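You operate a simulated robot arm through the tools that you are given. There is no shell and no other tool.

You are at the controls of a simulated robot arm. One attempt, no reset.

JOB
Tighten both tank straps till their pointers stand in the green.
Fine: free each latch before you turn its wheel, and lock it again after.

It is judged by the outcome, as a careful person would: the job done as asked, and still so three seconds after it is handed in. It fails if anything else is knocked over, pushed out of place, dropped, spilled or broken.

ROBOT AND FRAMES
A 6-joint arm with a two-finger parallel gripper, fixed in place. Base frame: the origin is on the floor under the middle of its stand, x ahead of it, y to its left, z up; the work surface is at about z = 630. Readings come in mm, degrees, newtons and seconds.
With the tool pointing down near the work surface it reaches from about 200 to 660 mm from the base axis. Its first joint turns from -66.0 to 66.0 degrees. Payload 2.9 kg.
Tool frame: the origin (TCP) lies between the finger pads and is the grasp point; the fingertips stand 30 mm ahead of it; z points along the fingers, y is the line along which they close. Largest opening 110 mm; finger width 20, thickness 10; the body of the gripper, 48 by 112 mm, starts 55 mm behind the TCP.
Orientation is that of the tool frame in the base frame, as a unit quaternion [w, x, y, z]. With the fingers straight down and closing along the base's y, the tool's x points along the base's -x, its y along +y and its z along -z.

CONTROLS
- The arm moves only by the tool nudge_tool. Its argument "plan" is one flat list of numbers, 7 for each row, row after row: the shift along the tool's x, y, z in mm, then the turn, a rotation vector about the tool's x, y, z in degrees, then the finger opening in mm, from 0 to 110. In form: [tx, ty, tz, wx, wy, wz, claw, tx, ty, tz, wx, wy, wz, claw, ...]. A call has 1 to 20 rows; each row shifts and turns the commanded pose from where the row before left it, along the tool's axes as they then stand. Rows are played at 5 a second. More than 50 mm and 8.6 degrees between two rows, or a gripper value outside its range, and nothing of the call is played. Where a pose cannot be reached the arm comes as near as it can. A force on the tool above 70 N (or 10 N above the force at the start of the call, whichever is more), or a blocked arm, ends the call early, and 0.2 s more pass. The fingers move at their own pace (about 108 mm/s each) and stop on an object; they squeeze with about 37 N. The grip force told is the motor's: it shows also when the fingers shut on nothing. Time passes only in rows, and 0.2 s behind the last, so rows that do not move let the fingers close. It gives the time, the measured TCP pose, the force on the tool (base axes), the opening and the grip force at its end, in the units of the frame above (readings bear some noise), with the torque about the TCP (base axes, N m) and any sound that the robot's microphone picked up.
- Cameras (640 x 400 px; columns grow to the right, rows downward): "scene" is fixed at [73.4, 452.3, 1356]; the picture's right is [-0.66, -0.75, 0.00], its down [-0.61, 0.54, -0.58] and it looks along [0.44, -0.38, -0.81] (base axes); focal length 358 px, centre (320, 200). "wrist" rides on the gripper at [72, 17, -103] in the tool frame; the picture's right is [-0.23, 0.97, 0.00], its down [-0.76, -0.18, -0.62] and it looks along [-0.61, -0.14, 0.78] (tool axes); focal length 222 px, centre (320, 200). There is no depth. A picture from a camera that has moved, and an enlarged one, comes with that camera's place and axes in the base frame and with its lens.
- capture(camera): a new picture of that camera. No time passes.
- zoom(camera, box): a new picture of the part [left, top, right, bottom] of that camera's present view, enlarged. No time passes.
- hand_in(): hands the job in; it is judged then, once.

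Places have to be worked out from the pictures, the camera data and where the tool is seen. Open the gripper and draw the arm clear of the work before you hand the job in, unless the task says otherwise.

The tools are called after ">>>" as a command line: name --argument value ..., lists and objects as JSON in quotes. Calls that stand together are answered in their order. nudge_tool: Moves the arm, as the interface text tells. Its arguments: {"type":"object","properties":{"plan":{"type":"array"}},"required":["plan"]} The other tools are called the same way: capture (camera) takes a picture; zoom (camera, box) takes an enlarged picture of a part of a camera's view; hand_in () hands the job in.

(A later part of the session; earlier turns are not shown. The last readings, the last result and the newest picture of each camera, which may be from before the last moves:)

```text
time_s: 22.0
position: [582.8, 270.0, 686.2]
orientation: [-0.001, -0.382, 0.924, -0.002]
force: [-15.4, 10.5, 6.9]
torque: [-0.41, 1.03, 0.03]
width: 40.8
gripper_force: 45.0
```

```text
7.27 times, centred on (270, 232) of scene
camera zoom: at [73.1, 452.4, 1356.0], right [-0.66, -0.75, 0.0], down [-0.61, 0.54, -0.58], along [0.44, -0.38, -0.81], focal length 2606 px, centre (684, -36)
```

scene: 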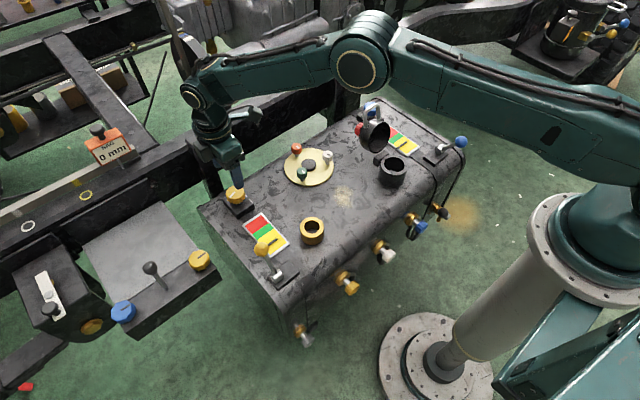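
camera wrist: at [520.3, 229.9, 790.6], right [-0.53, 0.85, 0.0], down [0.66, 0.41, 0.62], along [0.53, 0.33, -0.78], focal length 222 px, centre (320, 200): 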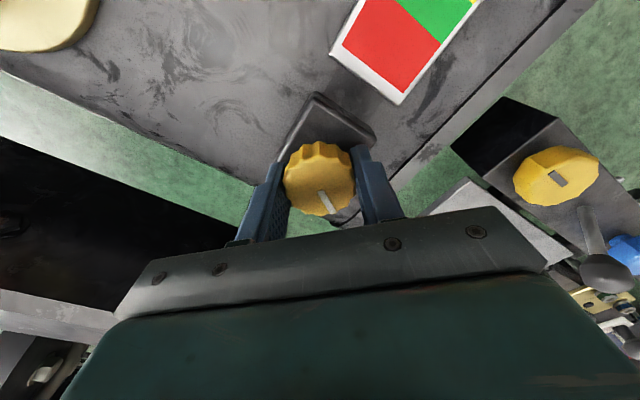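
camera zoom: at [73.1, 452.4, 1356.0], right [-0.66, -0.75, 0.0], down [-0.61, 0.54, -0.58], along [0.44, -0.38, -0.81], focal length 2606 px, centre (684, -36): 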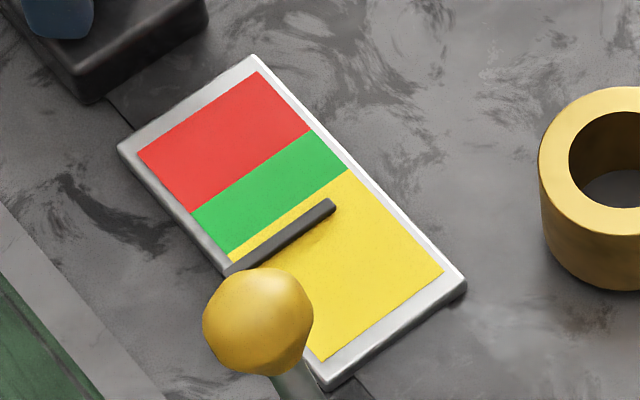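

No slip is visible on the knob's white mark; the pointer is now just short of green (about 19 px below it, green being 56 px deep in this view). I turn another 25°.

>>> nudge_tool --plan '[0.1, 0.6, 0, 0, 0, 5, 35, 0.1, 0.6, 0, 0, 0, 5, 35, 0.1, 0.5, 0, 0, 0, 5, 35, 0.1, 0.5, 0, 0, 0, 5, 35, 0.1, 0.5, 0, 0, 0, 5, 35]'

>>> zoom --camera "scene" --box '[240, 205, 300, 260]'

>>> zoom --camera "wrist" --box '[220, 110, 420, 240]'

```text
time_s: 23.2
position: [583.4, 269.2, 687.5]
orientation: [0.002, -0.172, 0.985, 0.0]
force: [17.0, 6.8, -18.5]
torque: [0.26, 0.29, 0.02]
width: 40.9
gripper_force: 45.1
```

```text
7.27 times, centred on (270, 232) of scene
camera zoom: at [74.1, 452.5, 1355.9], right [-0.66, -0.75, 0.0], down [-0.61, 0.54, -0.58], along [0.44, -0.38, -0.81], focal length 2606 px, centre (684, -36)
```

zoom: 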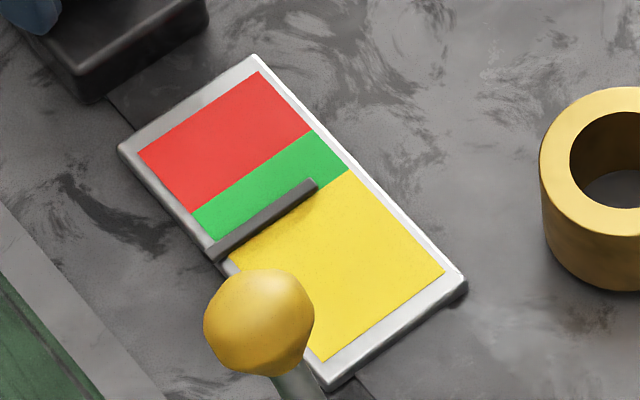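

```text
3.08 times, centred on (320, 175) of wrist
camera zoom: at [509.1, 260.5, 790.2], right [-0.12, 0.99, 0.0], down [0.77, 0.09, 0.63], along [0.62, 0.07, -0.78], focal length 684 px, centre (320, 277)
```

zoom: 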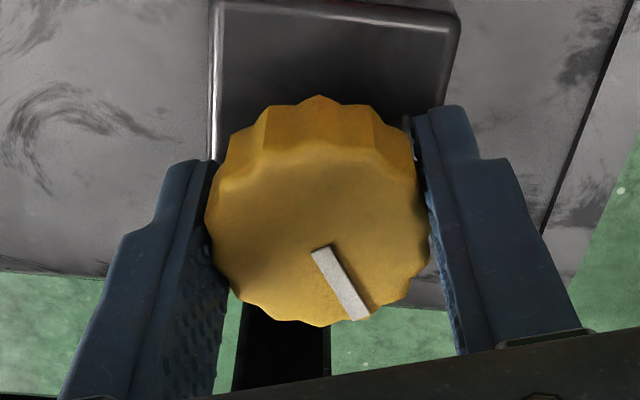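

The pointer is at the lower edge of green, moving about 1 px per degree; I need about 25° more to stand mid-green.

>>> nudge_tool --plan '[-0.2, 0.2, 0, 0, 0, 5, 35, -0.2, 0.2, 0, 0, 0, 5, 35, -0.2, 0.2, 0, 0, 0, 5, 35, -0.2, 0.2, 0, 0, 0, 5, 35]'

>>> zoom --camera "scene" --box '[240, 205, 300, 260]'

>>> capture --camera "wrist"

```text
time_s: 24.2
position: [582.8, 269.9, 686.1]
orientation: [0.0, 0.002, 1.0, 0.0]
force: [12.9, -14.2, -7.6]
torque: [0.25, -1.18, 0.04]
width: 40.8
gripper_force: 45.9
```

```text
7.27 times, centred on (270, 232) of scene
camera zoom: at [73.8, 452.1, 1356.1], right [-0.66, -0.75, 0.0], down [-0.61, 0.54, -0.58], along [0.44, -0.38, -0.81], focal length 2606 px, centre (684, -36)
```

zoom: 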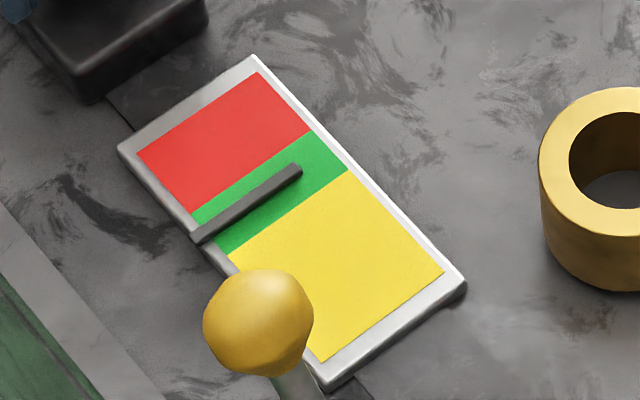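

```text
taken
camera wrist: at [510.9, 286.6, 790.5], right [0.23, 0.97, 0.0], down [0.76, -0.18, 0.62], along [0.61, -0.15, -0.78], focal length 222 px, centre (320, 200)
```

wrist: 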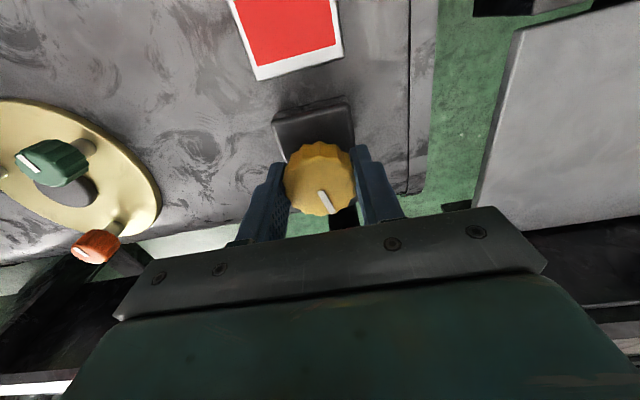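

The pointer appears mid-green; allowing for its height above the plate I add 4° and then release and lift to check from above that it holds.

>>> nudge_tool --plan '[0, 0, 0, 0, 0, 4, 35, 0, 0, 0, 0, 0, 0, 35, 0, 0, 0, 0, 0, 0, 70, 0, 0, 0, 0, 0, 0, 70, 0, 0, -30, 0, 0, 0, 70, 0, 0, -40, 0, 0, 0, 70, 0, 0, -40, 0, 0, 0, 70, 0, 0, 0, 0, 0, 0, 70]'

>>> zoom --camera "scene" --box '[210, 180, 300, 260]'

>>> capture --camera "wrist"

```text
time_s: 26.0
position: [579.1, 272.5, 797.0]
orientation: [-0.001, 0.034, 0.999, -0.001]
force: [-0.2, -0.4, -0.8]
torque: [0.0, 0.01, -0.01]
width: 70.0
gripper_force: 0.1
```

```text
5.00 times, centred on (255, 220) of scene
camera zoom: at [73.4, 452.3, 1356.0], right [-0.66, -0.75, 0.0], down [-0.61, 0.54, -0.58], along [0.44, -0.38, -0.81], focal length 1792 px, centre (645, 100)
```

zoom: 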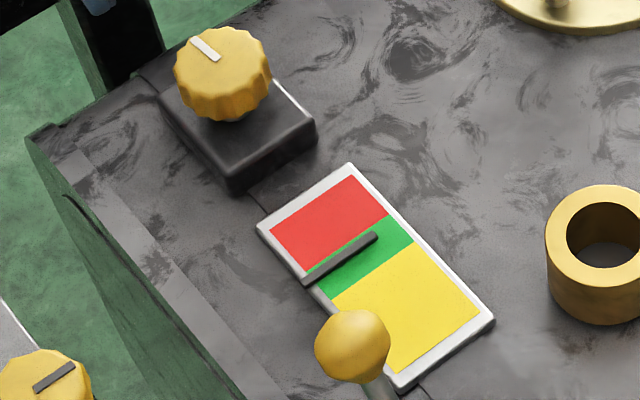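

```text
taken
camera wrist: at [508.4, 293.0, 900.5], right [0.29, 0.96, 0.0], down [0.75, -0.23, 0.62], along [0.6, -0.18, -0.78], focal length 222 px, centre (320, 200)
```

wrist: 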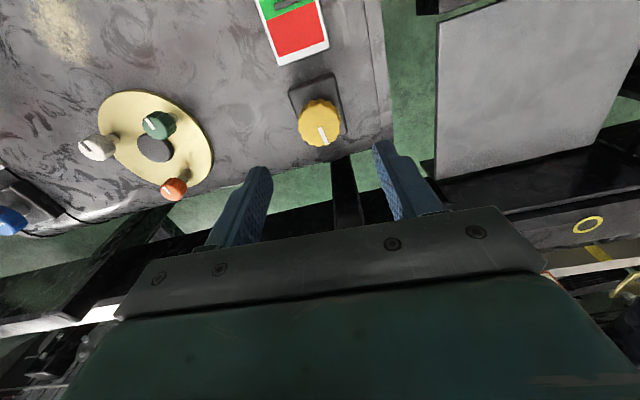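

The pointer held after release, but from this angle it looks slightly past mid-green. I draw back to see the gauge from nearly straight above.

>>> nudge_tool --plan '[35, 0, -10, 0, 0, 0, 70, 35, 0, -10, 0, 0, 0, 70, 30, 0, -10, 0, 0, -4, 70, 0, 0, 0, 0, 0, 0, 70]'

>>> capture --camera "wrist"

>>> zoom --camera "scene" --box '[240, 205, 300, 260]'

```text
time_s: 27.0
position: [481.4, 277.8, 825.5]
orientation: [0.0, 0.0, 1.0, 0.0]
force: [0.3, -0.2, 1.0]
torque: [0.01, 0.02, -0.01]
width: 70.2
gripper_force: 0.1
```

```text
taken
camera wrist: at [408.6, 293.7, 930.0], right [0.23, 0.97, 0.0], down [0.76, -0.18, 0.62], along [0.61, -0.14, -0.78], focal length 222 px, centre (320, 200)
```

wrist: 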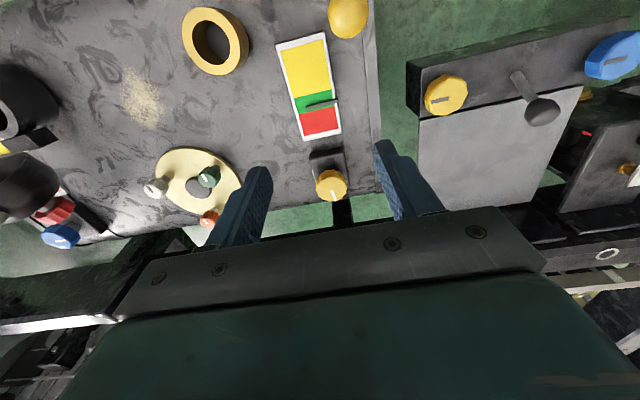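

```text
7.27 times, centred on (270, 232) of scene
camera zoom: at [73.4, 452.3, 1356.0], right [-0.66, -0.75, 0.0], down [-0.61, 0.54, -0.58], along [0.44, -0.38, -0.81], focal length 2606 px, centre (684, -36)
```

zoom: 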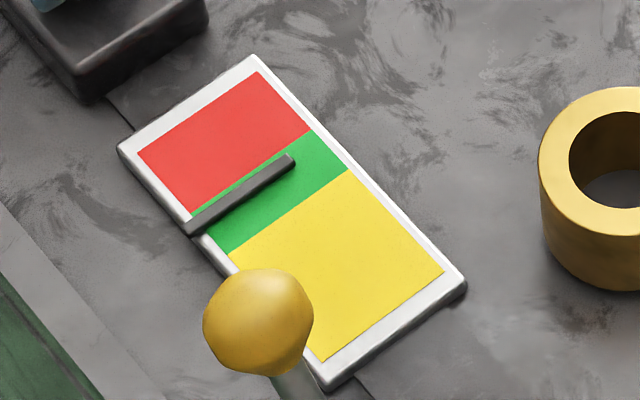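

>>> zoom --camera "wrist" --box '[260, 20, 380, 150]'

```text
3.08 times, centred on (320, 85) of wrist
camera zoom: at [408.6, 293.7, 930.0], right [0.23, 0.97, 0.0], down [0.76, -0.18, 0.62], along [0.61, -0.14, -0.78], focal length 684 px, centre (320, 554)
```

zoom: 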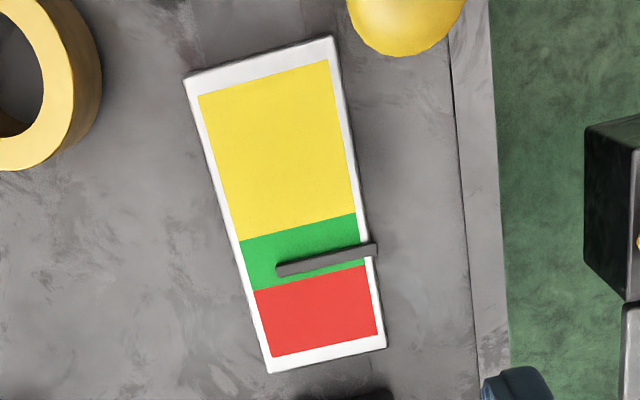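

>>> nudge_tool --plan '[0, 0, 0, 0, 0, 0, 70, 0, 0, 0, 0, 0, 0, 70, 0, 0, 0, 0, 0, 0, 70, 0, 0, 0, 0, 0, 0, 70, 0, 0, 0, 0, 0, 0, 70]'

>>> zoom --camera "wrist" --box '[260, 20, 380, 150]'

>>> zoom --camera "scene" --box '[240, 205, 300, 260]'

```text
time_s: 28.2
position: [481.0, 278.3, 826.2]
orientation: [0.001, -0.001, 1.0, -0.001]
force: [-0.2, 0.1, 0.0]
torque: [0.01, -0.02, -0.01]
width: 69.9
gripper_force: 0.1
```

```text
3.08 times, centred on (320, 85) of wrist
camera zoom: at [408.9, 293.7, 929.8], right [0.23, 0.97, 0.0], down [0.76, -0.18, 0.62], along [0.61, -0.14, -0.78], focal length 684 px, centre (320, 554)
```

zoom: 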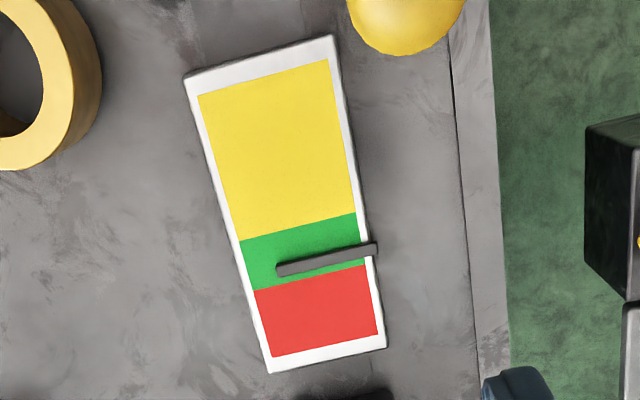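

```text
7.27 times, centred on (270, 232) of scene
camera zoom: at [73.4, 452.3, 1356.0], right [-0.66, -0.75, 0.0], down [-0.61, 0.54, -0.58], along [0.44, -0.38, -0.81], focal length 2606 px, centre (684, -36)
```

zoom: 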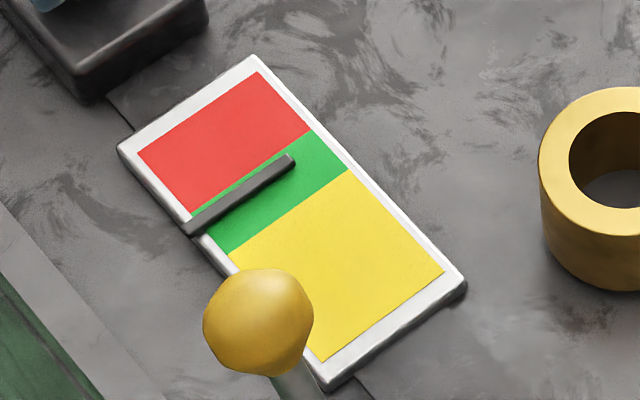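

The yellow pointer stands fully inside the green and is stable. Now I lock the yellow latch again: closed fingers go down on the +x side of its ball (about (409, 316, 710)) to push it back.

>>> nudge_tool --plan '[18, 19, 0, 0, 0, 0, 0, 18, 19, 0, 0, 0, 0, 0, 0, 0, 30, 0, 0, 0, 0, 0, 0, 34, 0, 0, 0, 0, 0, 0, 34, 0, 0, 0, 0, 0, 0, 0, 0, 0, 0, 0]'

>>> capture --camera "wrist"

>>> zoom --camera "scene" --box '[200, 180, 320, 300]'

```text
time_s: 29.6
position: [445.2, 315.4, 726.2]
orientation: [0.0, -0.001, 1.0, -0.002]
force: [0.1, -1.2, -0.1]
torque: [0.0, 0.0, 0.01]
width: 0.1
gripper_force: 37.2
```

```text
taken
camera wrist: at [373.3, 332.2, 831.0], right [0.23, 0.97, 0.0], down [0.76, -0.18, 0.62], along [0.61, -0.14, -0.78], focal length 222 px, centre (320, 200)
```

wrist: 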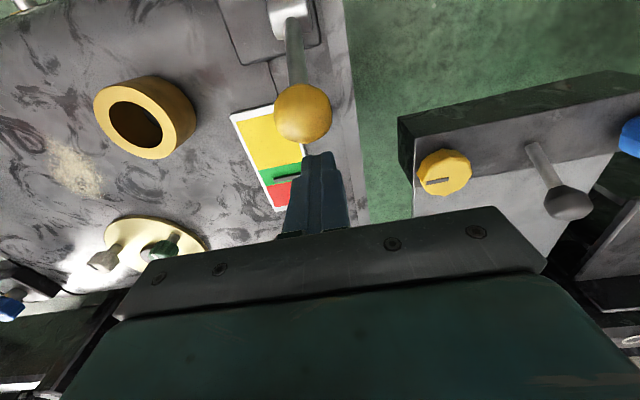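

```text
3.33 times, centred on (260, 240) of scene
camera zoom: at [73.4, 452.3, 1356.0], right [-0.66, -0.75, 0.0], down [-0.61, 0.54, -0.58], along [0.44, -0.38, -0.81], focal length 1194 px, centre (520, 67)
```

zoom: 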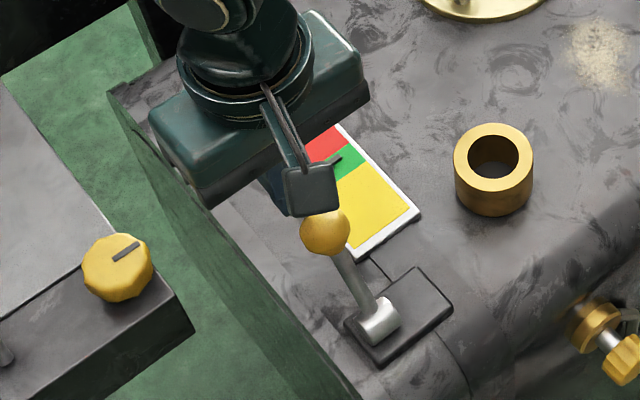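

The closed fingers stand just behind the ball. I push it back toward -x past vertical.

>>> nudge_tool --plan '[8, 0, 0, 0, 0, 0, 0, 8, 0, 0, 0, 0, 0, 0, 8, 0, 0, 0, 0, 0, 0, 8, 0, 0, 0, 0, 0, 0, 8, 0, 0, 0, 0, 0, 0, 8, 0, 0, 0, 0, 0, 0, 8, 0, 0, 0, 0, 0, 0, 7, 0, 0, 0, 0, 0, 0]'

>>> capture --camera "wrist"

```text
time_s: 31.4
position: [379.6, 317.3, 728.3]
orientation: [0.001, 0.0, 1.0, -0.001]
force: [0.2, -0.2, -0.6]
torque: [0.0, -0.03, 0.02]
width: 0.0
gripper_force: 36.5
```

```text
taken
camera wrist: at [308.9, 332.6, 832.3], right [0.23, 0.97, 0.0], down [0.76, -0.18, 0.62], along [0.61, -0.14, -0.78], focal length 222 px, centre (320, 200)
```

wrist: 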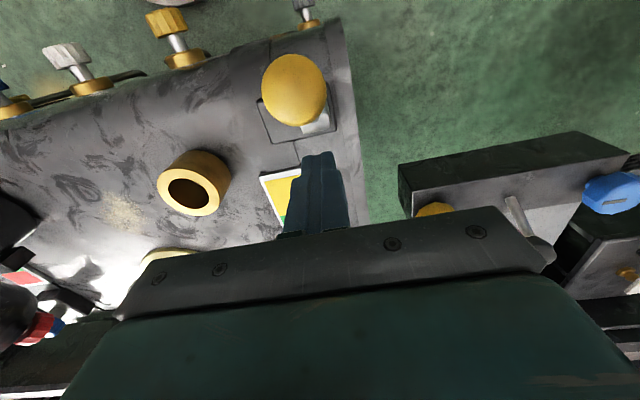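

The ball ran ahead but appears about 8 mm short of its original locked stop. I follow on and press it gently home.

>>> nudge_tool --plan '[7, 0, 2, 0, 0, 0, 0, 7, 0, 2, 0, 0, 0, 0, 5, 0, 2, 0, 0, 0, 0, 4, 0, 0, 0, 0, 0, 0]'

>>> capture --camera "wrist"

```text
time_s: 32.4
position: [359.7, 316.2, 722.4]
orientation: [-0.001, -0.001, 1.0, -0.001]
force: [0.7, 0.7, 0.3]
torque: [0.0, 0.0, -0.01]
width: 0.0
gripper_force: 37.5
```

```text
taken
camera wrist: at [287.6, 332.6, 826.2], right [0.23, 0.97, 0.0], down [0.76, -0.18, 0.62], along [0.61, -0.14, -0.78], focal length 222 px, centre (320, 200)
```

wrist: 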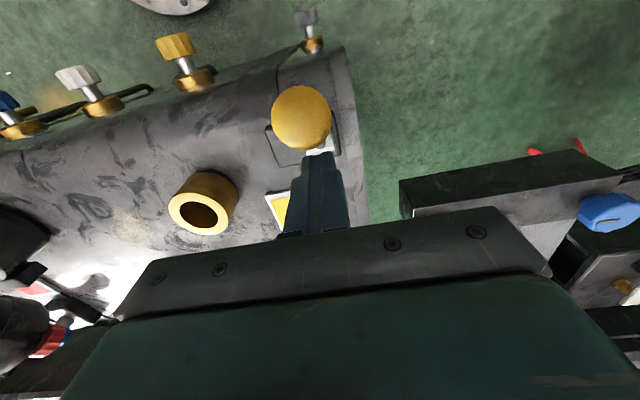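

>>> nudge_tool --plan '[4, 0, -4, 0, 0, 0, 0, 4, 0, -2, 0, 0, 0, 0, 3, 0, 0, 0, 0, 0, 0, 2, 0, 0, 0, 0, 0, 0]'

>>> capture --camera "wrist"

```text
time_s: 33.4
position: [348.8, 314.9, 728.6]
orientation: [0.003, 0.001, 1.0, -0.001]
force: [12.1, -1.0, 4.2]
torque: [-0.04, -0.35, 0.01]
width: 0.1
gripper_force: 37.1
```

```text
taken
camera wrist: at [276.0, 332.2, 832.2], right [0.23, 0.97, 0.0], down [0.76, -0.18, 0.63], along [0.61, -0.14, -0.78], focal length 222 px, centre (320, 200)
```

wrist: 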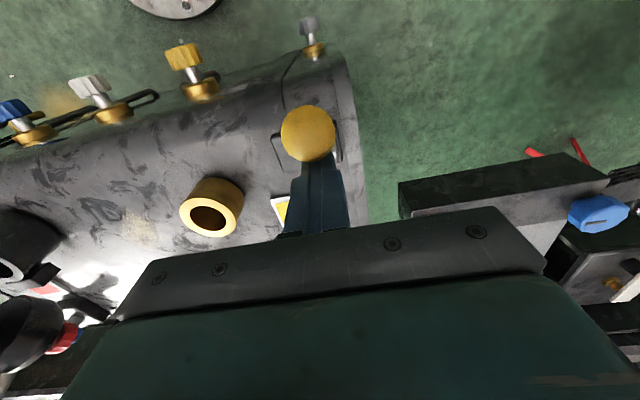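

The ball meets its stop at x≈324 with 12 N back-force, the original locked position. I back off, lift and check the gauge and lever.

>>> nudge_tool --plan '[-12, 0, 0, 0, 0, 0, 0, 0, 0, -35, 0, 0, 0, 0, 0, 0, -35, 0, 0, 0, 0, 0, 0, -35, 0, 0, 0, 0, -20, -10, 0, 0, 0, 0, 60, 0, 0, 0, 0, 0, 0, 60]'

>>> capture --camera "wrist"

>>> zoom --camera "scene" --box '[210, 180, 320, 300]'

```text
time_s: 34.8
position: [380.8, 307.8, 833.1]
orientation: [0.0, -0.002, 1.0, -0.001]
force: [0.1, 0.2, 0.5]
torque: [0.0, -0.03, 0.03]
width: 60.1
gripper_force: 0.1
```

```text
taken
camera wrist: at [307.8, 323.1, 936.3], right [0.23, 0.97, 0.0], down [0.76, -0.18, 0.62], along [0.61, -0.14, -0.78], focal length 222 px, centre (320, 200)
```

wrist: 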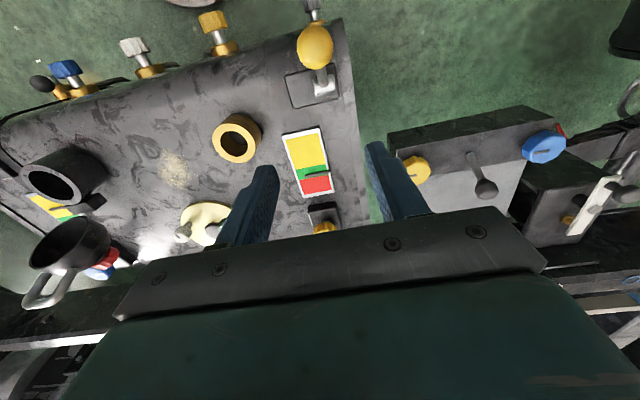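

```text
3.33 times, centred on (265, 240) of scene
camera zoom: at [73.5, 452.3, 1356.0], right [-0.66, -0.75, 0.0], down [-0.61, 0.54, -0.58], along [0.44, -0.38, -0.81], focal length 1194 px, centre (503, 67)
```

zoom: 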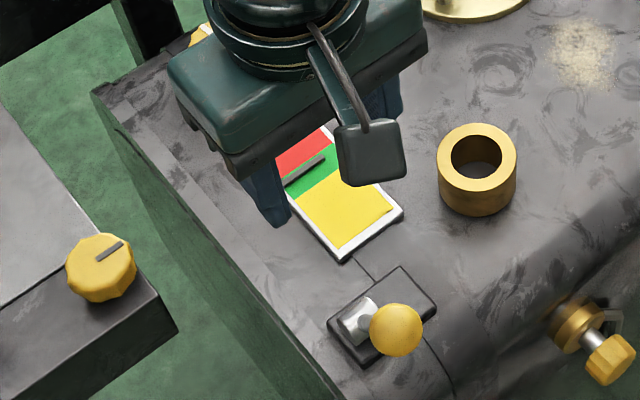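

>>> zoom --camera "wrist" --box '[270, 120, 340, 200]'

>>> zoom --camera "scene" --box '[240, 205, 300, 260]'

>>> zoom --camera "wrist" --box '[0, 100, 180, 300]'

```text
5.00 times, centred on (305, 160) of wrist
camera zoom: at [307.8, 323.1, 936.3], right [0.23, 0.97, 0.0], down [0.76, -0.18, 0.62], along [0.61, -0.14, -0.78], focal length 1111 px, centre (395, 400)
```

zoom: 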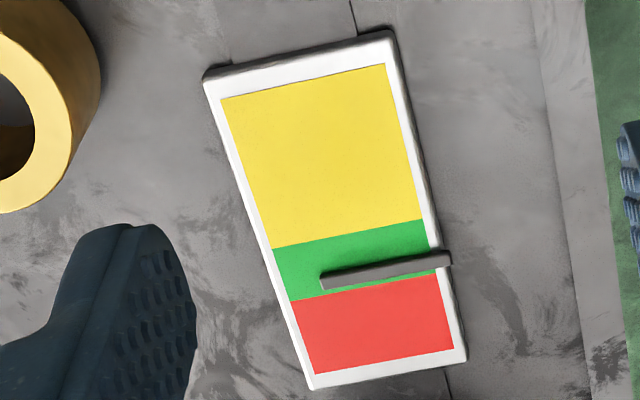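

```text
7.27 times, centred on (270, 232) of scene
camera zoom: at [73.5, 452.3, 1356.0], right [-0.66, -0.75, 0.0], down [-0.61, 0.54, -0.58], along [0.44, -0.38, -0.81], focal length 2606 px, centre (684, -36)
```

zoom: 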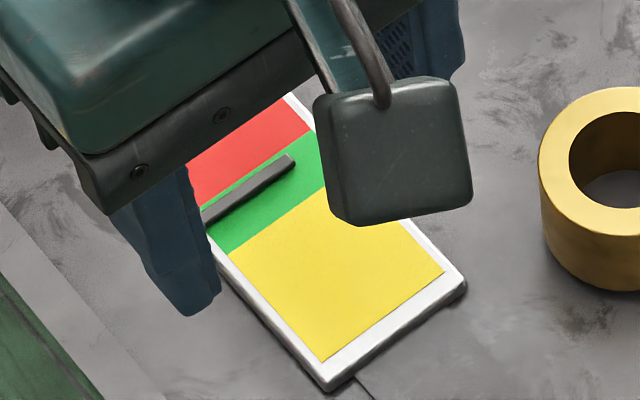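

```text
2.00 times, centred on (90, 200) of wrist
camera zoom: at [307.8, 323.1, 936.3], right [0.23, 0.97, 0.0], down [0.76, -0.18, 0.62], along [0.61, -0.14, -0.78], focal length 444 px, centre (780, 200)
```

zoom: 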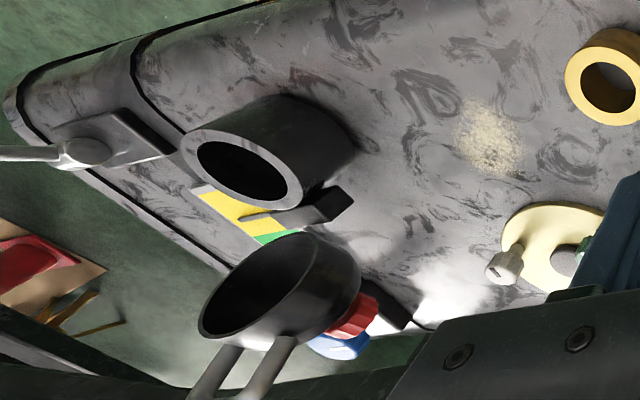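

The yellow pointer is unchanged inside the green after locking, and the lever is back at its original lean. Now I travel over to the blue lever, staying well back from the open filler cap at x>440.

>>> nudge_tool --plan '[8, -44.4, -3, 0, 0, 0, 60, 8, -44.4, -3, 0, 0, 0, 60, 8, -44.4, -3, 0, 0, 0, 60, 8, -44.4, -3, 0, 0, 0, 60, 8, -44.4, -3, 0, 0, 0, 60, 8, -44.4, -3, 0, 0, 0, 60, 8, -44.4, -3, 0, 0, 0, 60, 8, -44.4, -3, 0, 0, 0, 60, 8, -44.4, -3, 0, 0, 0, 60, 8, -44.4, -3, 0, 0, 0, 60, 8, -44.4, -3, 0, 0, 0, 60, 8, -44.4, -3, 0, 0, 0, 60, 0, 0, 0, 0, 0, 0, 60]'

>>> capture --camera "wrist"

>>> capture --camera "scene"

```text
time_s: 37.6
position: [284.6, -225.6, 867.9]
orientation: [0.001, -0.001, 1.0, -0.001]
force: [0.4, 0.3, 0.1]
torque: [0.0, -0.05, -0.01]
width: 59.8
gripper_force: 0.1
```

```text
taken
camera wrist: at [212.3, -210.8, 971.0], right [0.23, 0.97, 0.0], down [0.76, -0.18, 0.62], along [0.61, -0.14, -0.78], focal length 222 px, centre (320, 200)
```

wrist: 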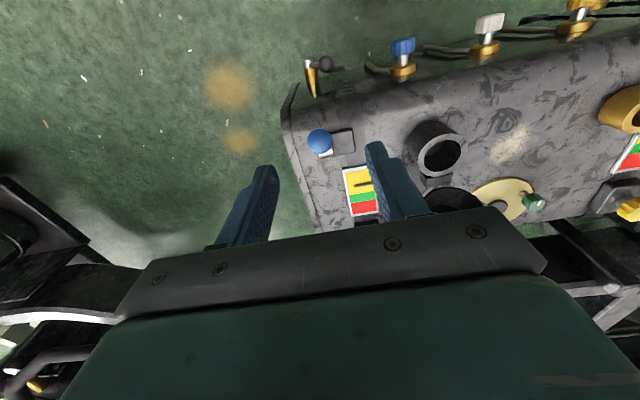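

```text
taken
```

scene: 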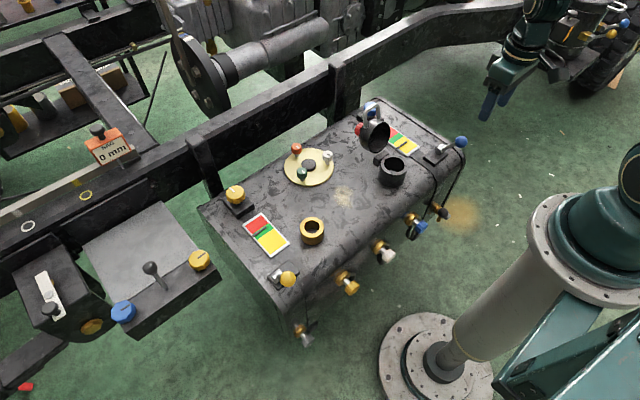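

>>> zoom --camera "scene" --box '[340, 90, 480, 200]'

>>> zoom --camera "wrist" --box '[280, 100, 480, 240]'

>>> zoom --camera "scene" --box '[240, 205, 300, 260]'

```text
3.64 times, centred on (410, 145) of scene
camera zoom: at [73.5, 452.2, 1356.0], right [-0.66, -0.75, 0.0], down [-0.61, 0.54, -0.58], along [0.44, -0.38, -0.81], focal length 1303 px, centre (-7, 400)
```

zoom: 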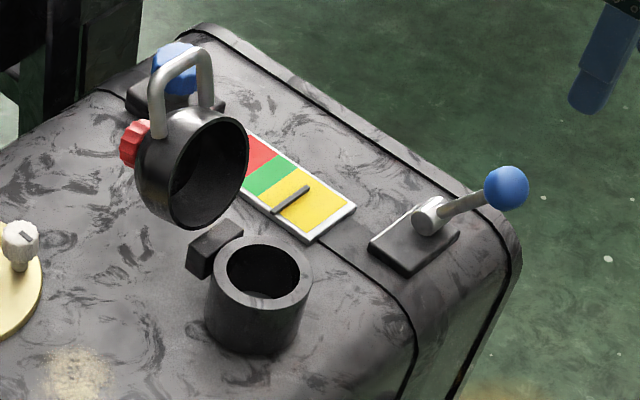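

```text
2.86 times, centred on (380, 170) of wrist
camera zoom: at [212.3, -210.8, 971.0], right [0.23, 0.97, 0.0], down [0.76, -0.18, 0.62], along [0.61, -0.14, -0.78], focal length 635 px, centre (149, 286)
```

zoom: 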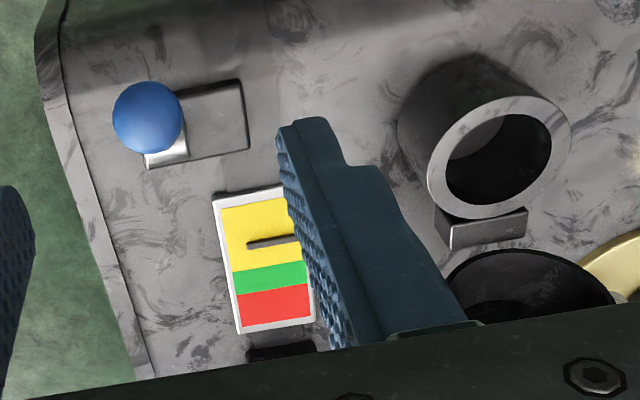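

```text
7.27 times, centred on (270, 232) of scene
camera zoom: at [73.5, 452.2, 1356.0], right [-0.66, -0.75, 0.0], down [-0.61, 0.54, -0.58], along [0.44, -0.38, -0.81], focal length 2606 px, centre (684, -36)
```

zoom: 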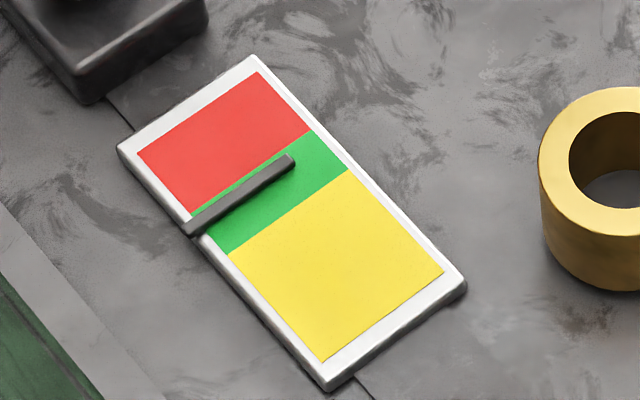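

The blue ball is at about (325, -238.5, 707), a mirror of the yellow one. I close the fingers and go down on its -x side.

>>> nudge_tool --plan '[-2, -4, 35, 0, 0, 0, 0, -2, -4, 35, 0, 0, 0, 0, -2, -4, 35, 0, 0, 0, 0, 0, -1, 35, 0, 0, 0, 0, 0, 0, 0, 0, 0, 0, 0]'

>>> capture --camera "wrist"

>>> zoom --camera "scene" --box '[400, 90, 520, 200]'

```text
time_s: 38.8
position: [289.0, -240.9, 729.0]
orientation: [0.0, -0.001, 1.0, 0.0]
force: [-0.7, 0.1, -0.2]
torque: [0.0, -0.02, -0.01]
width: 0.1
gripper_force: 37.1
```

```text
taken
camera wrist: at [217.9, -226.2, 833.5], right [0.23, 0.97, 0.0], down [0.76, -0.18, 0.62], along [0.61, -0.14, -0.78], focal length 222 px, centre (320, 200)
```

wrist: 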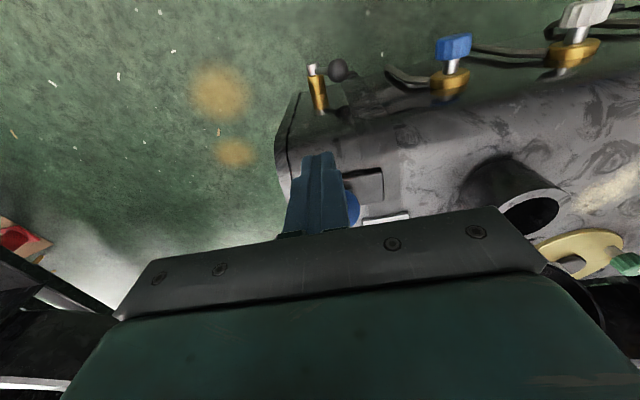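

```text
3.64 times, centred on (460, 145) of scene
camera zoom: at [73.5, 452.3, 1356.0], right [-0.66, -0.75, 0.0], down [-0.61, 0.54, -0.58], along [0.44, -0.38, -0.81], focal length 1303 px, centre (-189, 400)
```

zoom: 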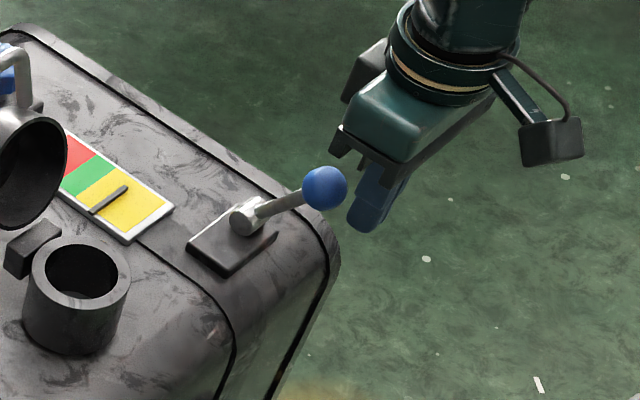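

The fingers stand behind the ball. I push it toward +x in measured steps.

>>> nudge_tool --plan '[-7, 0, 0, 0, 0, 0, 0, -7, 0, 0, 0, 0, 0, 0, -7, 0, 0, 0, 0, 0, 0, -7, 0, 0, 0, 0, 0, 0]'

>>> zoom --camera "scene" --box '[400, 90, 520, 200]'

```text
time_s: 39.8
position: [317.5, -238.1, 729.7]
orientation: [0.0, 0.0, 1.0, -0.001]
force: [-1.0, -0.2, 0.8]
torque: [0.0, -0.04, 0.01]
width: 0.0
gripper_force: 37.3
```

```text
3.64 times, centred on (460, 145) of scene
camera zoom: at [73.4, 452.3, 1356.0], right [-0.66, -0.75, 0.0], down [-0.61, 0.54, -0.58], along [0.44, -0.38, -0.81], focal length 1303 px, centre (-189, 400)
```

zoom: 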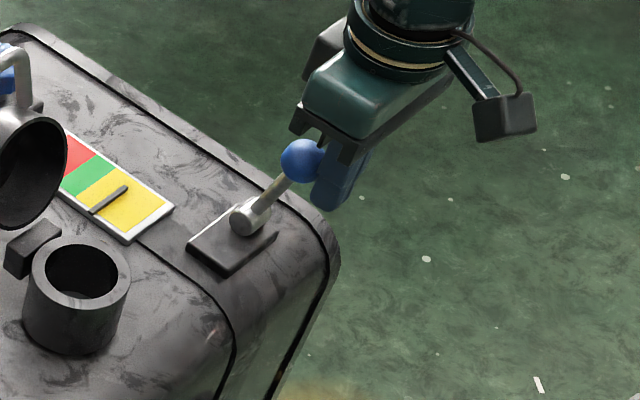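

The lever follows with little force. I continue past vertical.

>>> nudge_tool --plan '[-7, 0, 0, 0, 0, 0, 0, -7, 0, 0, 0, 0, 0, 0, -7, 0, 0, 0, 0, 0, 0, -7, 0, 0, 0, 0, 0, 0, -7, 0, 0, 0, 0, 0, 0]'

>>> zoom --camera "scene" --box '[360, 90, 480, 200]'

```text
time_s: 41.0
position: [352.8, -238.7, 730.7]
orientation: [0.001, -0.001, 1.0, -0.001]
force: [-0.3, 0.5, -0.1]
torque: [-0.01, -0.01, 0.01]
width: 0.0
gripper_force: 37.0
```

```text
3.64 times, centred on (420, 145) of scene
camera zoom: at [73.4, 452.3, 1356.0], right [-0.66, -0.75, 0.0], down [-0.61, 0.54, -0.58], along [0.44, -0.38, -0.81], focal length 1303 px, centre (-44, 400)
```

zoom: 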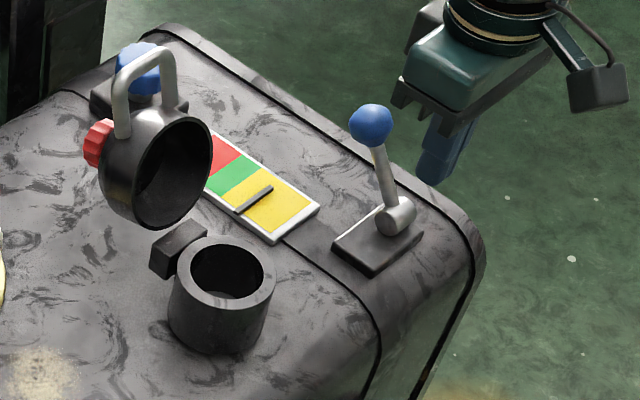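

The blue lever swung past dead centre to the +x side. I follow to make sure it is fully home at its stop.

>>> nudge_tool --plan '[-8, 0, 0, 0, 0, 0, 0, -8, 0, 0, 0, 0, 0, 0, -6, 0, 0, 0, 0, 0, 0, -5, 0, 0, 0, 0, 0, 0, -4, 0, 0, 0, 0, 0, 0, -2, 0, 0, 0, 0, 0, 0]'

>>> capture --camera "wrist"

```text
time_s: 42.4
position: [381.6, -241.1, 729.9]
orientation: [-0.005, 0.001, 1.0, 0.0]
force: [-17.7, -1.4, 5.4]
torque: [-0.02, 0.49, 0.05]
width: 0.0
gripper_force: 37.1
```

```text
taken
camera wrist: at [310.5, -223.4, 833.5], right [0.23, 0.97, 0.0], down [0.77, -0.18, 0.62], along [0.6, -0.14, -0.79], focal length 222 px, centre (320, 200)
```

wrist: 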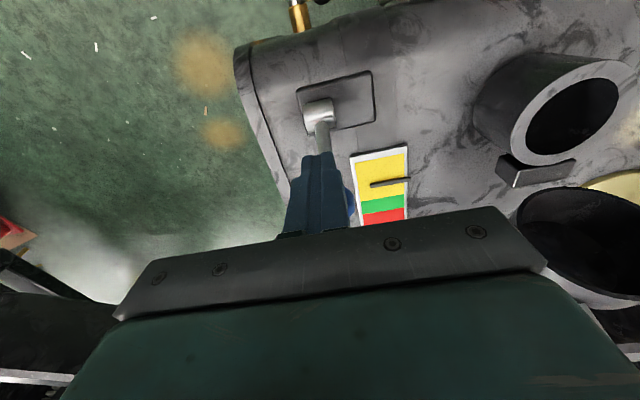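

It meets the stop with 18 N. I back off, lift and move over to view the blue knob and the open cap from above.

>>> nudge_tool --plan '[12, 0, 0, 0, 0, 0, 0, 0, 0, -38, 0, 0, 0, 0, 0, 0, -38, 0, 0, 0, 0, 0, 0, -38, 0, 0, 0, 0, 0, 0, -38, 0, 0, 0, 70, -37, 0, 0, 0, 0, 0, 70, -37, 0, 0, 0, 0, 0, 70, -37, 0, 0, 0, 0, 0, 70, 0, 0, 0, 0, 0, 0, 70]'

>>> capture --camera "wrist"

>>> capture --camera "scene"

```text
time_s: 44.4
position: [484.8, -237.8, 883.1]
orientation: [0.0, -0.001, 1.0, -0.001]
force: [0.7, 0.3, -0.2]
torque: [0.01, -0.03, 0.01]
width: 69.9
gripper_force: 0.1
```

```text
taken
camera wrist: at [413.3, -221.3, 987.3], right [0.23, 0.97, 0.0], down [0.76, -0.18, 0.62], along [0.61, -0.14, -0.78], focal length 222 px, centre (320, 200)
```

wrist: 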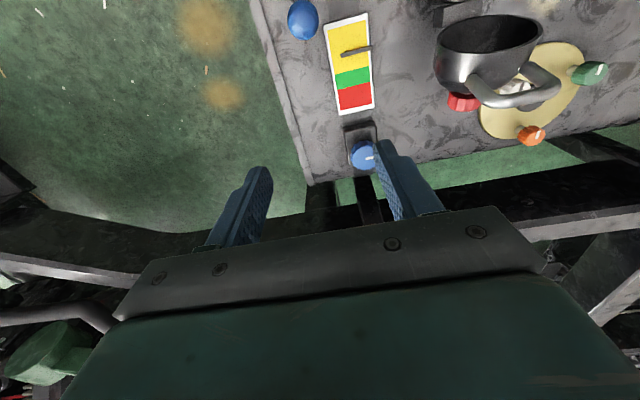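

```text
taken
```

scene: 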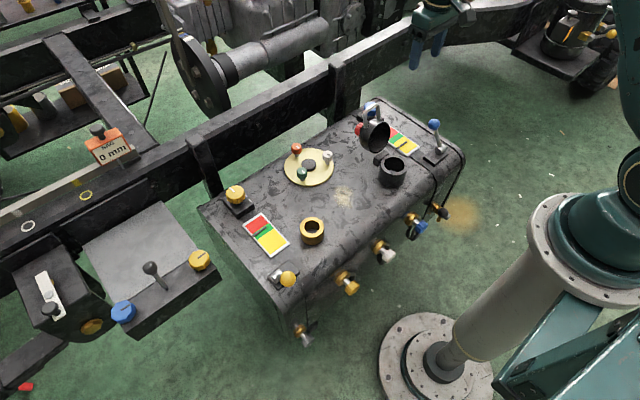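

>>> zoom --camera "wrist" --box '[290, 0, 610, 200]'

>>> zoom --camera "scene" --box '[340, 90, 460, 180]'

```text
2.00 times, centred on (450, 100) of wrist
camera zoom: at [413.3, -221.3, 987.3], right [0.23, 0.97, 0.0], down [0.76, -0.18, 0.62], along [0.61, -0.14, -0.78], focal length 444 px, centre (60, 400)
```

zoom: 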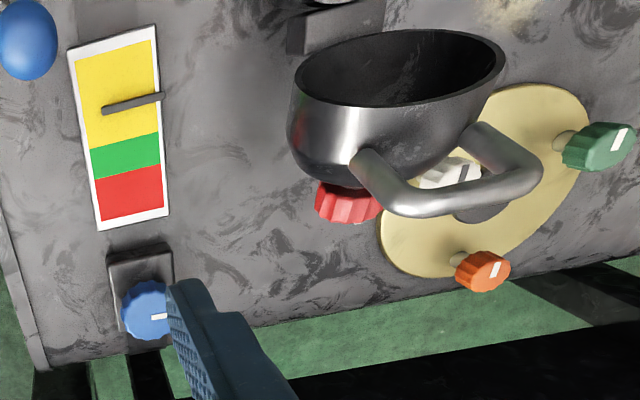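

```text
4.44 times, centred on (400, 135) of scene
camera zoom: at [73.4, 452.3, 1356.0], right [-0.66, -0.75, 0.0], down [-0.61, 0.54, -0.58], along [0.44, -0.38, -0.81], focal length 1592 px, centre (-36, 489)
```

zoom: 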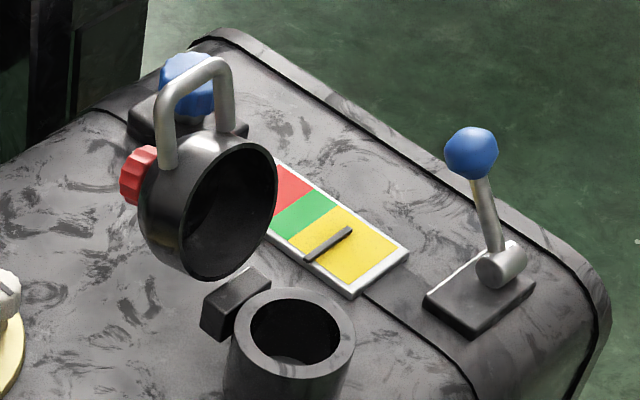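

The blue knob is at about (583, -191, 679) and the open cap occupies roughly x 450–525, y -125…-35 up to z≈800, leaving room. I turn the gripper 90° as for yellow, so the camera stays on the -y side away from the cap.

>>> nudge_tool --plan '[0, 0, 0, 0, 0, -8.2, 70, 0, 0, 0, 0, 0, -8.2, 70, 0, 0, 0, 0, 0, -8.2, 70, 0, 0, 0, 0, 0, -8.2, 70, 0, 0, 0, 0, 0, -8.2, 70, 0, 0, 0, 0, 0, -8.2, 70, 0, 0, 0, 0, 0, -8.2, 70, 0, 0, 0, 0, 0, -8.2, 70, 0, 0, 0, 0, 0, -8.2, 70, 0, 0, 0, 0, 0, -8.2, 70, 0, 0, 0, 0, 0, -8, 70, 0, 0, 0, 0, 0, 0, 70]'

>>> capture --camera "wrist"

```text
time_s: 47.0
position: [484.0, -239.5, 882.6]
orientation: [0.001, 0.708, -0.706, 0.0]
force: [0.4, -1.0, -0.1]
torque: [0.0, 0.0, 0.01]
width: 70.1
gripper_force: 0.1
```

```text
taken
camera wrist: at [468.4, -311.9, 986.6], right [-0.97, 0.22, 0.0], down [0.18, 0.76, 0.62], along [0.14, 0.61, -0.78], focal length 222 px, centre (320, 200)
```

wrist: 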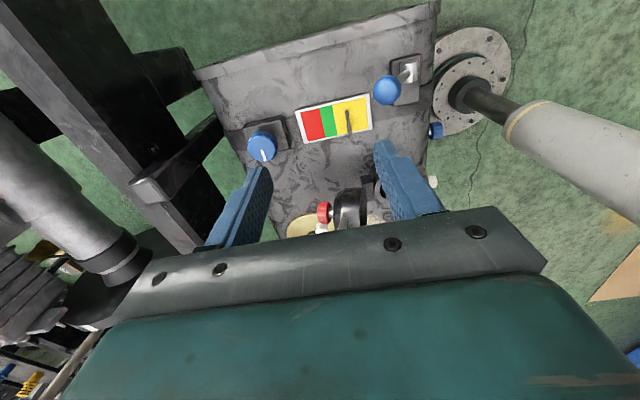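

The pose is reached fine. I move above the blue knob at about (584.5, -190.8) and down to z≈770.

>>> nudge_tool --plan '[-16.2, -33.3, 10, 0, 0, 0, 70, -16.2, -33.3, 20, 0, 0, 0, 70, -16.2, -33.3, 30, 0, 0, 0, 70, 0, 0, 30, 0, 0, 0, 70, 0, 0, 22, 0, 0, 0, 70, 0, 0, 0, 0, 0, 0, 70]'

>>> capture --camera "wrist"

>>> zoom --camera "scene" --box '[320, 40, 480, 180]'

```text
time_s: 48.4
position: [584.4, -191.0, 769.2]
orientation: [0.0, 0.708, -0.706, 0.0]
force: [-0.5, 1.0, 0.2]
torque: [-0.03, 0.01, -0.02]
width: 70.1
gripper_force: 0.1
```

```text
taken
camera wrist: at [567.5, -264.3, 872.6], right [-0.97, 0.23, 0.0], down [0.18, 0.76, 0.62], along [0.14, 0.61, -0.78], focal length 222 px, centre (320, 200)
```

wrist: 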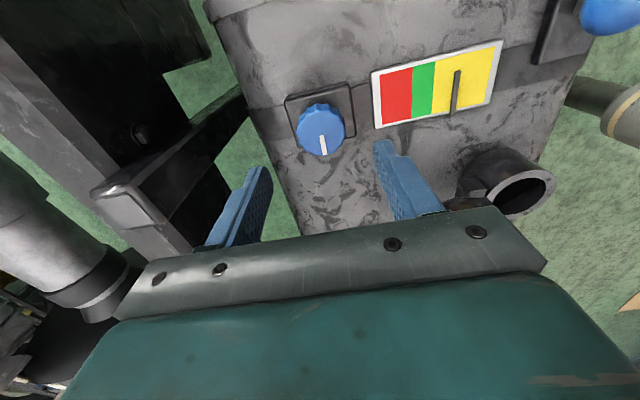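

```text
2.86 times, centred on (400, 110) of scene
camera zoom: at [73.4, 452.3, 1356.0], right [-0.66, -0.75, 0.0], down [-0.61, 0.54, -0.58], along [0.44, -0.38, -0.81], focal length 1024 px, centre (91, 457)
```

zoom: 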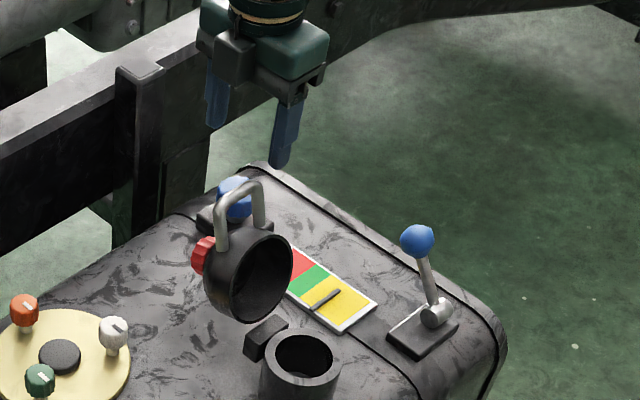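

The knob sits right under the tool. I descend to z≈686 with the fingers open and check alignment.

>>> nudge_tool --plan '[-0.5, 0, 28, 0, 0, 0, 70, -0.5, 0, 28, 0, 0, 0, 70, -0.5, 0, 27, 0, 0, 0, 70, 0, 0, 0, 0, 0, 0, 70]'

>>> zoom --camera "wrist" --box '[220, 110, 420, 240]'

>>> zoom --camera "scene" --box '[320, 40, 480, 180]'

```text
time_s: 49.4
position: [584.9, -185.0, 685.2]
orientation: [0.0, 0.708, -0.706, 0.001]
force: [0.8, 0.6, -0.2]
torque: [0.01, 0.01, 0.02]
width: 70.0
gripper_force: 0.1
```

```text
3.08 times, centred on (320, 175) of wrist
camera zoom: at [567.9, -258.9, 789.5], right [-0.97, 0.23, 0.0], down [0.18, 0.76, 0.62], along [0.14, 0.61, -0.78], focal length 684 px, centre (320, 277)
```

zoom: 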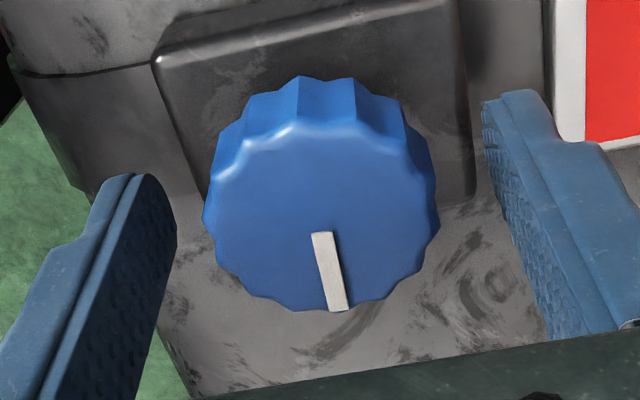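

```text
2.86 times, centred on (400, 110) of scene
camera zoom: at [73.4, 452.3, 1356.0], right [-0.66, -0.75, 0.0], down [-0.61, 0.54, -0.58], along [0.44, -0.38, -0.81], focal length 1024 px, centre (91, 457)
```

zoom: 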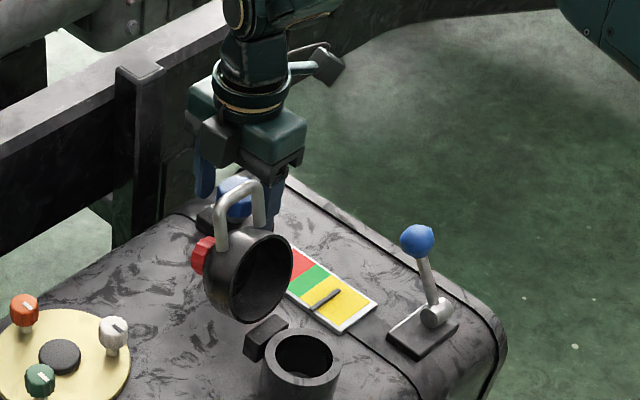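

The knob is well centred between the pads. I close on it.

>>> nudge_tool --plan '[1, 0, 0, 0, 0, 0, 70, 0, 0, 0, 0, 0, 0, 35, 0, 0, 0, 0, 0, 0, 35, 0, 0, 0, 0, 0, 0, 35]'

>>> zoom --camera "scene" --box '[375, 105, 445, 165]'

>>> zoom --camera "wrist" --box '[220, 60, 620, 240]'

```text
time_s: 50.4
position: [583.2, -187.3, 685.8]
orientation: [-0.001, -0.707, 0.707, 0.0]
force: [-5.4, 1.6, 2.6]
torque: [-0.07, -0.22, -0.03]
width: 41.6
gripper_force: 45.1
```

```text
6.67 times, centred on (410, 135) of scene
camera zoom: at [73.3, 452.3, 1356.0], right [-0.66, -0.75, 0.0], down [-0.61, 0.54, -0.58], along [0.44, -0.38, -0.81], focal length 2389 px, centre (-280, 633)
```

zoom: 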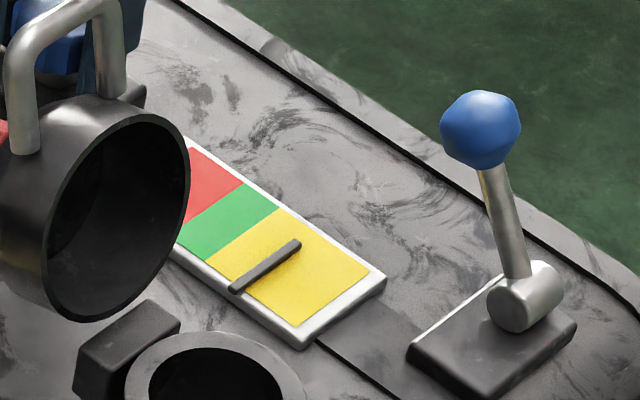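

```text
1.60 times, centred on (420, 150) of wrist
camera zoom: at [566.7, -260.8, 789.3], right [-0.97, 0.23, 0.0], down [0.18, 0.76, 0.62], along [0.14, 0.61, -0.78], focal length 355 px, centre (160, 280)
```

zoom: 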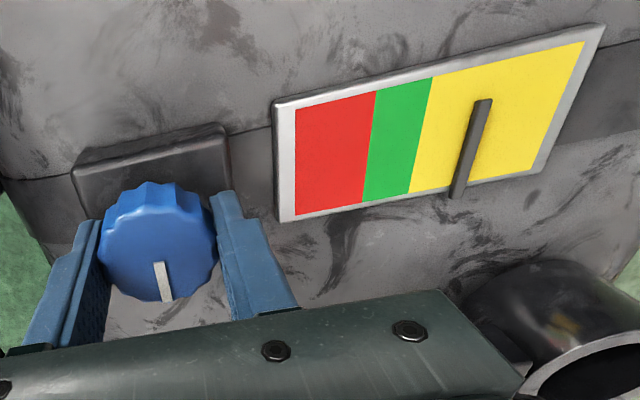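

The blue knob is held (41.6 mm); its pointer must travel about 60 px in this view to mid-green. I turn it clockwise 20° first and check the pointer's direction.

>>> nudge_tool --plan '[0, 0, 0, 0, 0, 5, 35, 0, 0, 0, 0, 0, 5, 35, 0, 0, 0, 0, 0, 5, 35, 0, 0, 0, 0, 0, 5, 35]'

>>> zoom --camera "scene" --box '[375, 105, 445, 165]'

>>> capture --camera "wrist"

```text
time_s: 51.4
position: [584.3, -188.7, 685.1]
orientation: [-0.001, -0.575, 0.818, -0.001]
force: [12.0, 12.2, -22.1]
torque: [-0.67, -0.15, -0.03]
width: 41.7
gripper_force: 45.6
```

```text
6.67 times, centred on (410, 135) of scene
camera zoom: at [74.0, 452.4, 1355.9], right [-0.66, -0.75, 0.0], down [-0.61, 0.54, -0.58], along [0.44, -0.38, -0.81], focal length 2389 px, centre (-280, 633)
```

zoom: 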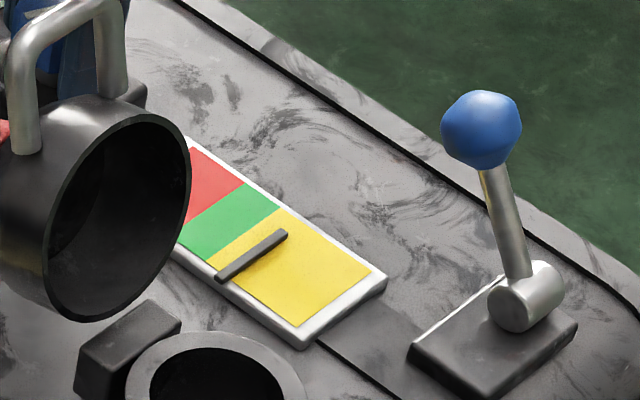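

```text
taken
camera wrist: at [543.8, -251.1, 789.3], right [-0.84, 0.54, 0.0], down [0.43, 0.66, 0.62], along [0.34, 0.52, -0.78], focal length 222 px, centre (320, 200)
```

wrist: 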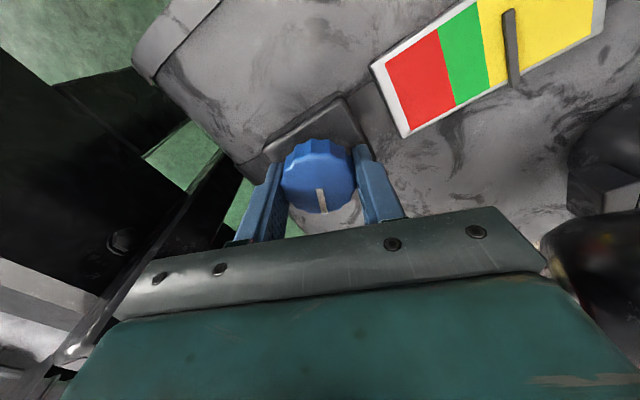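

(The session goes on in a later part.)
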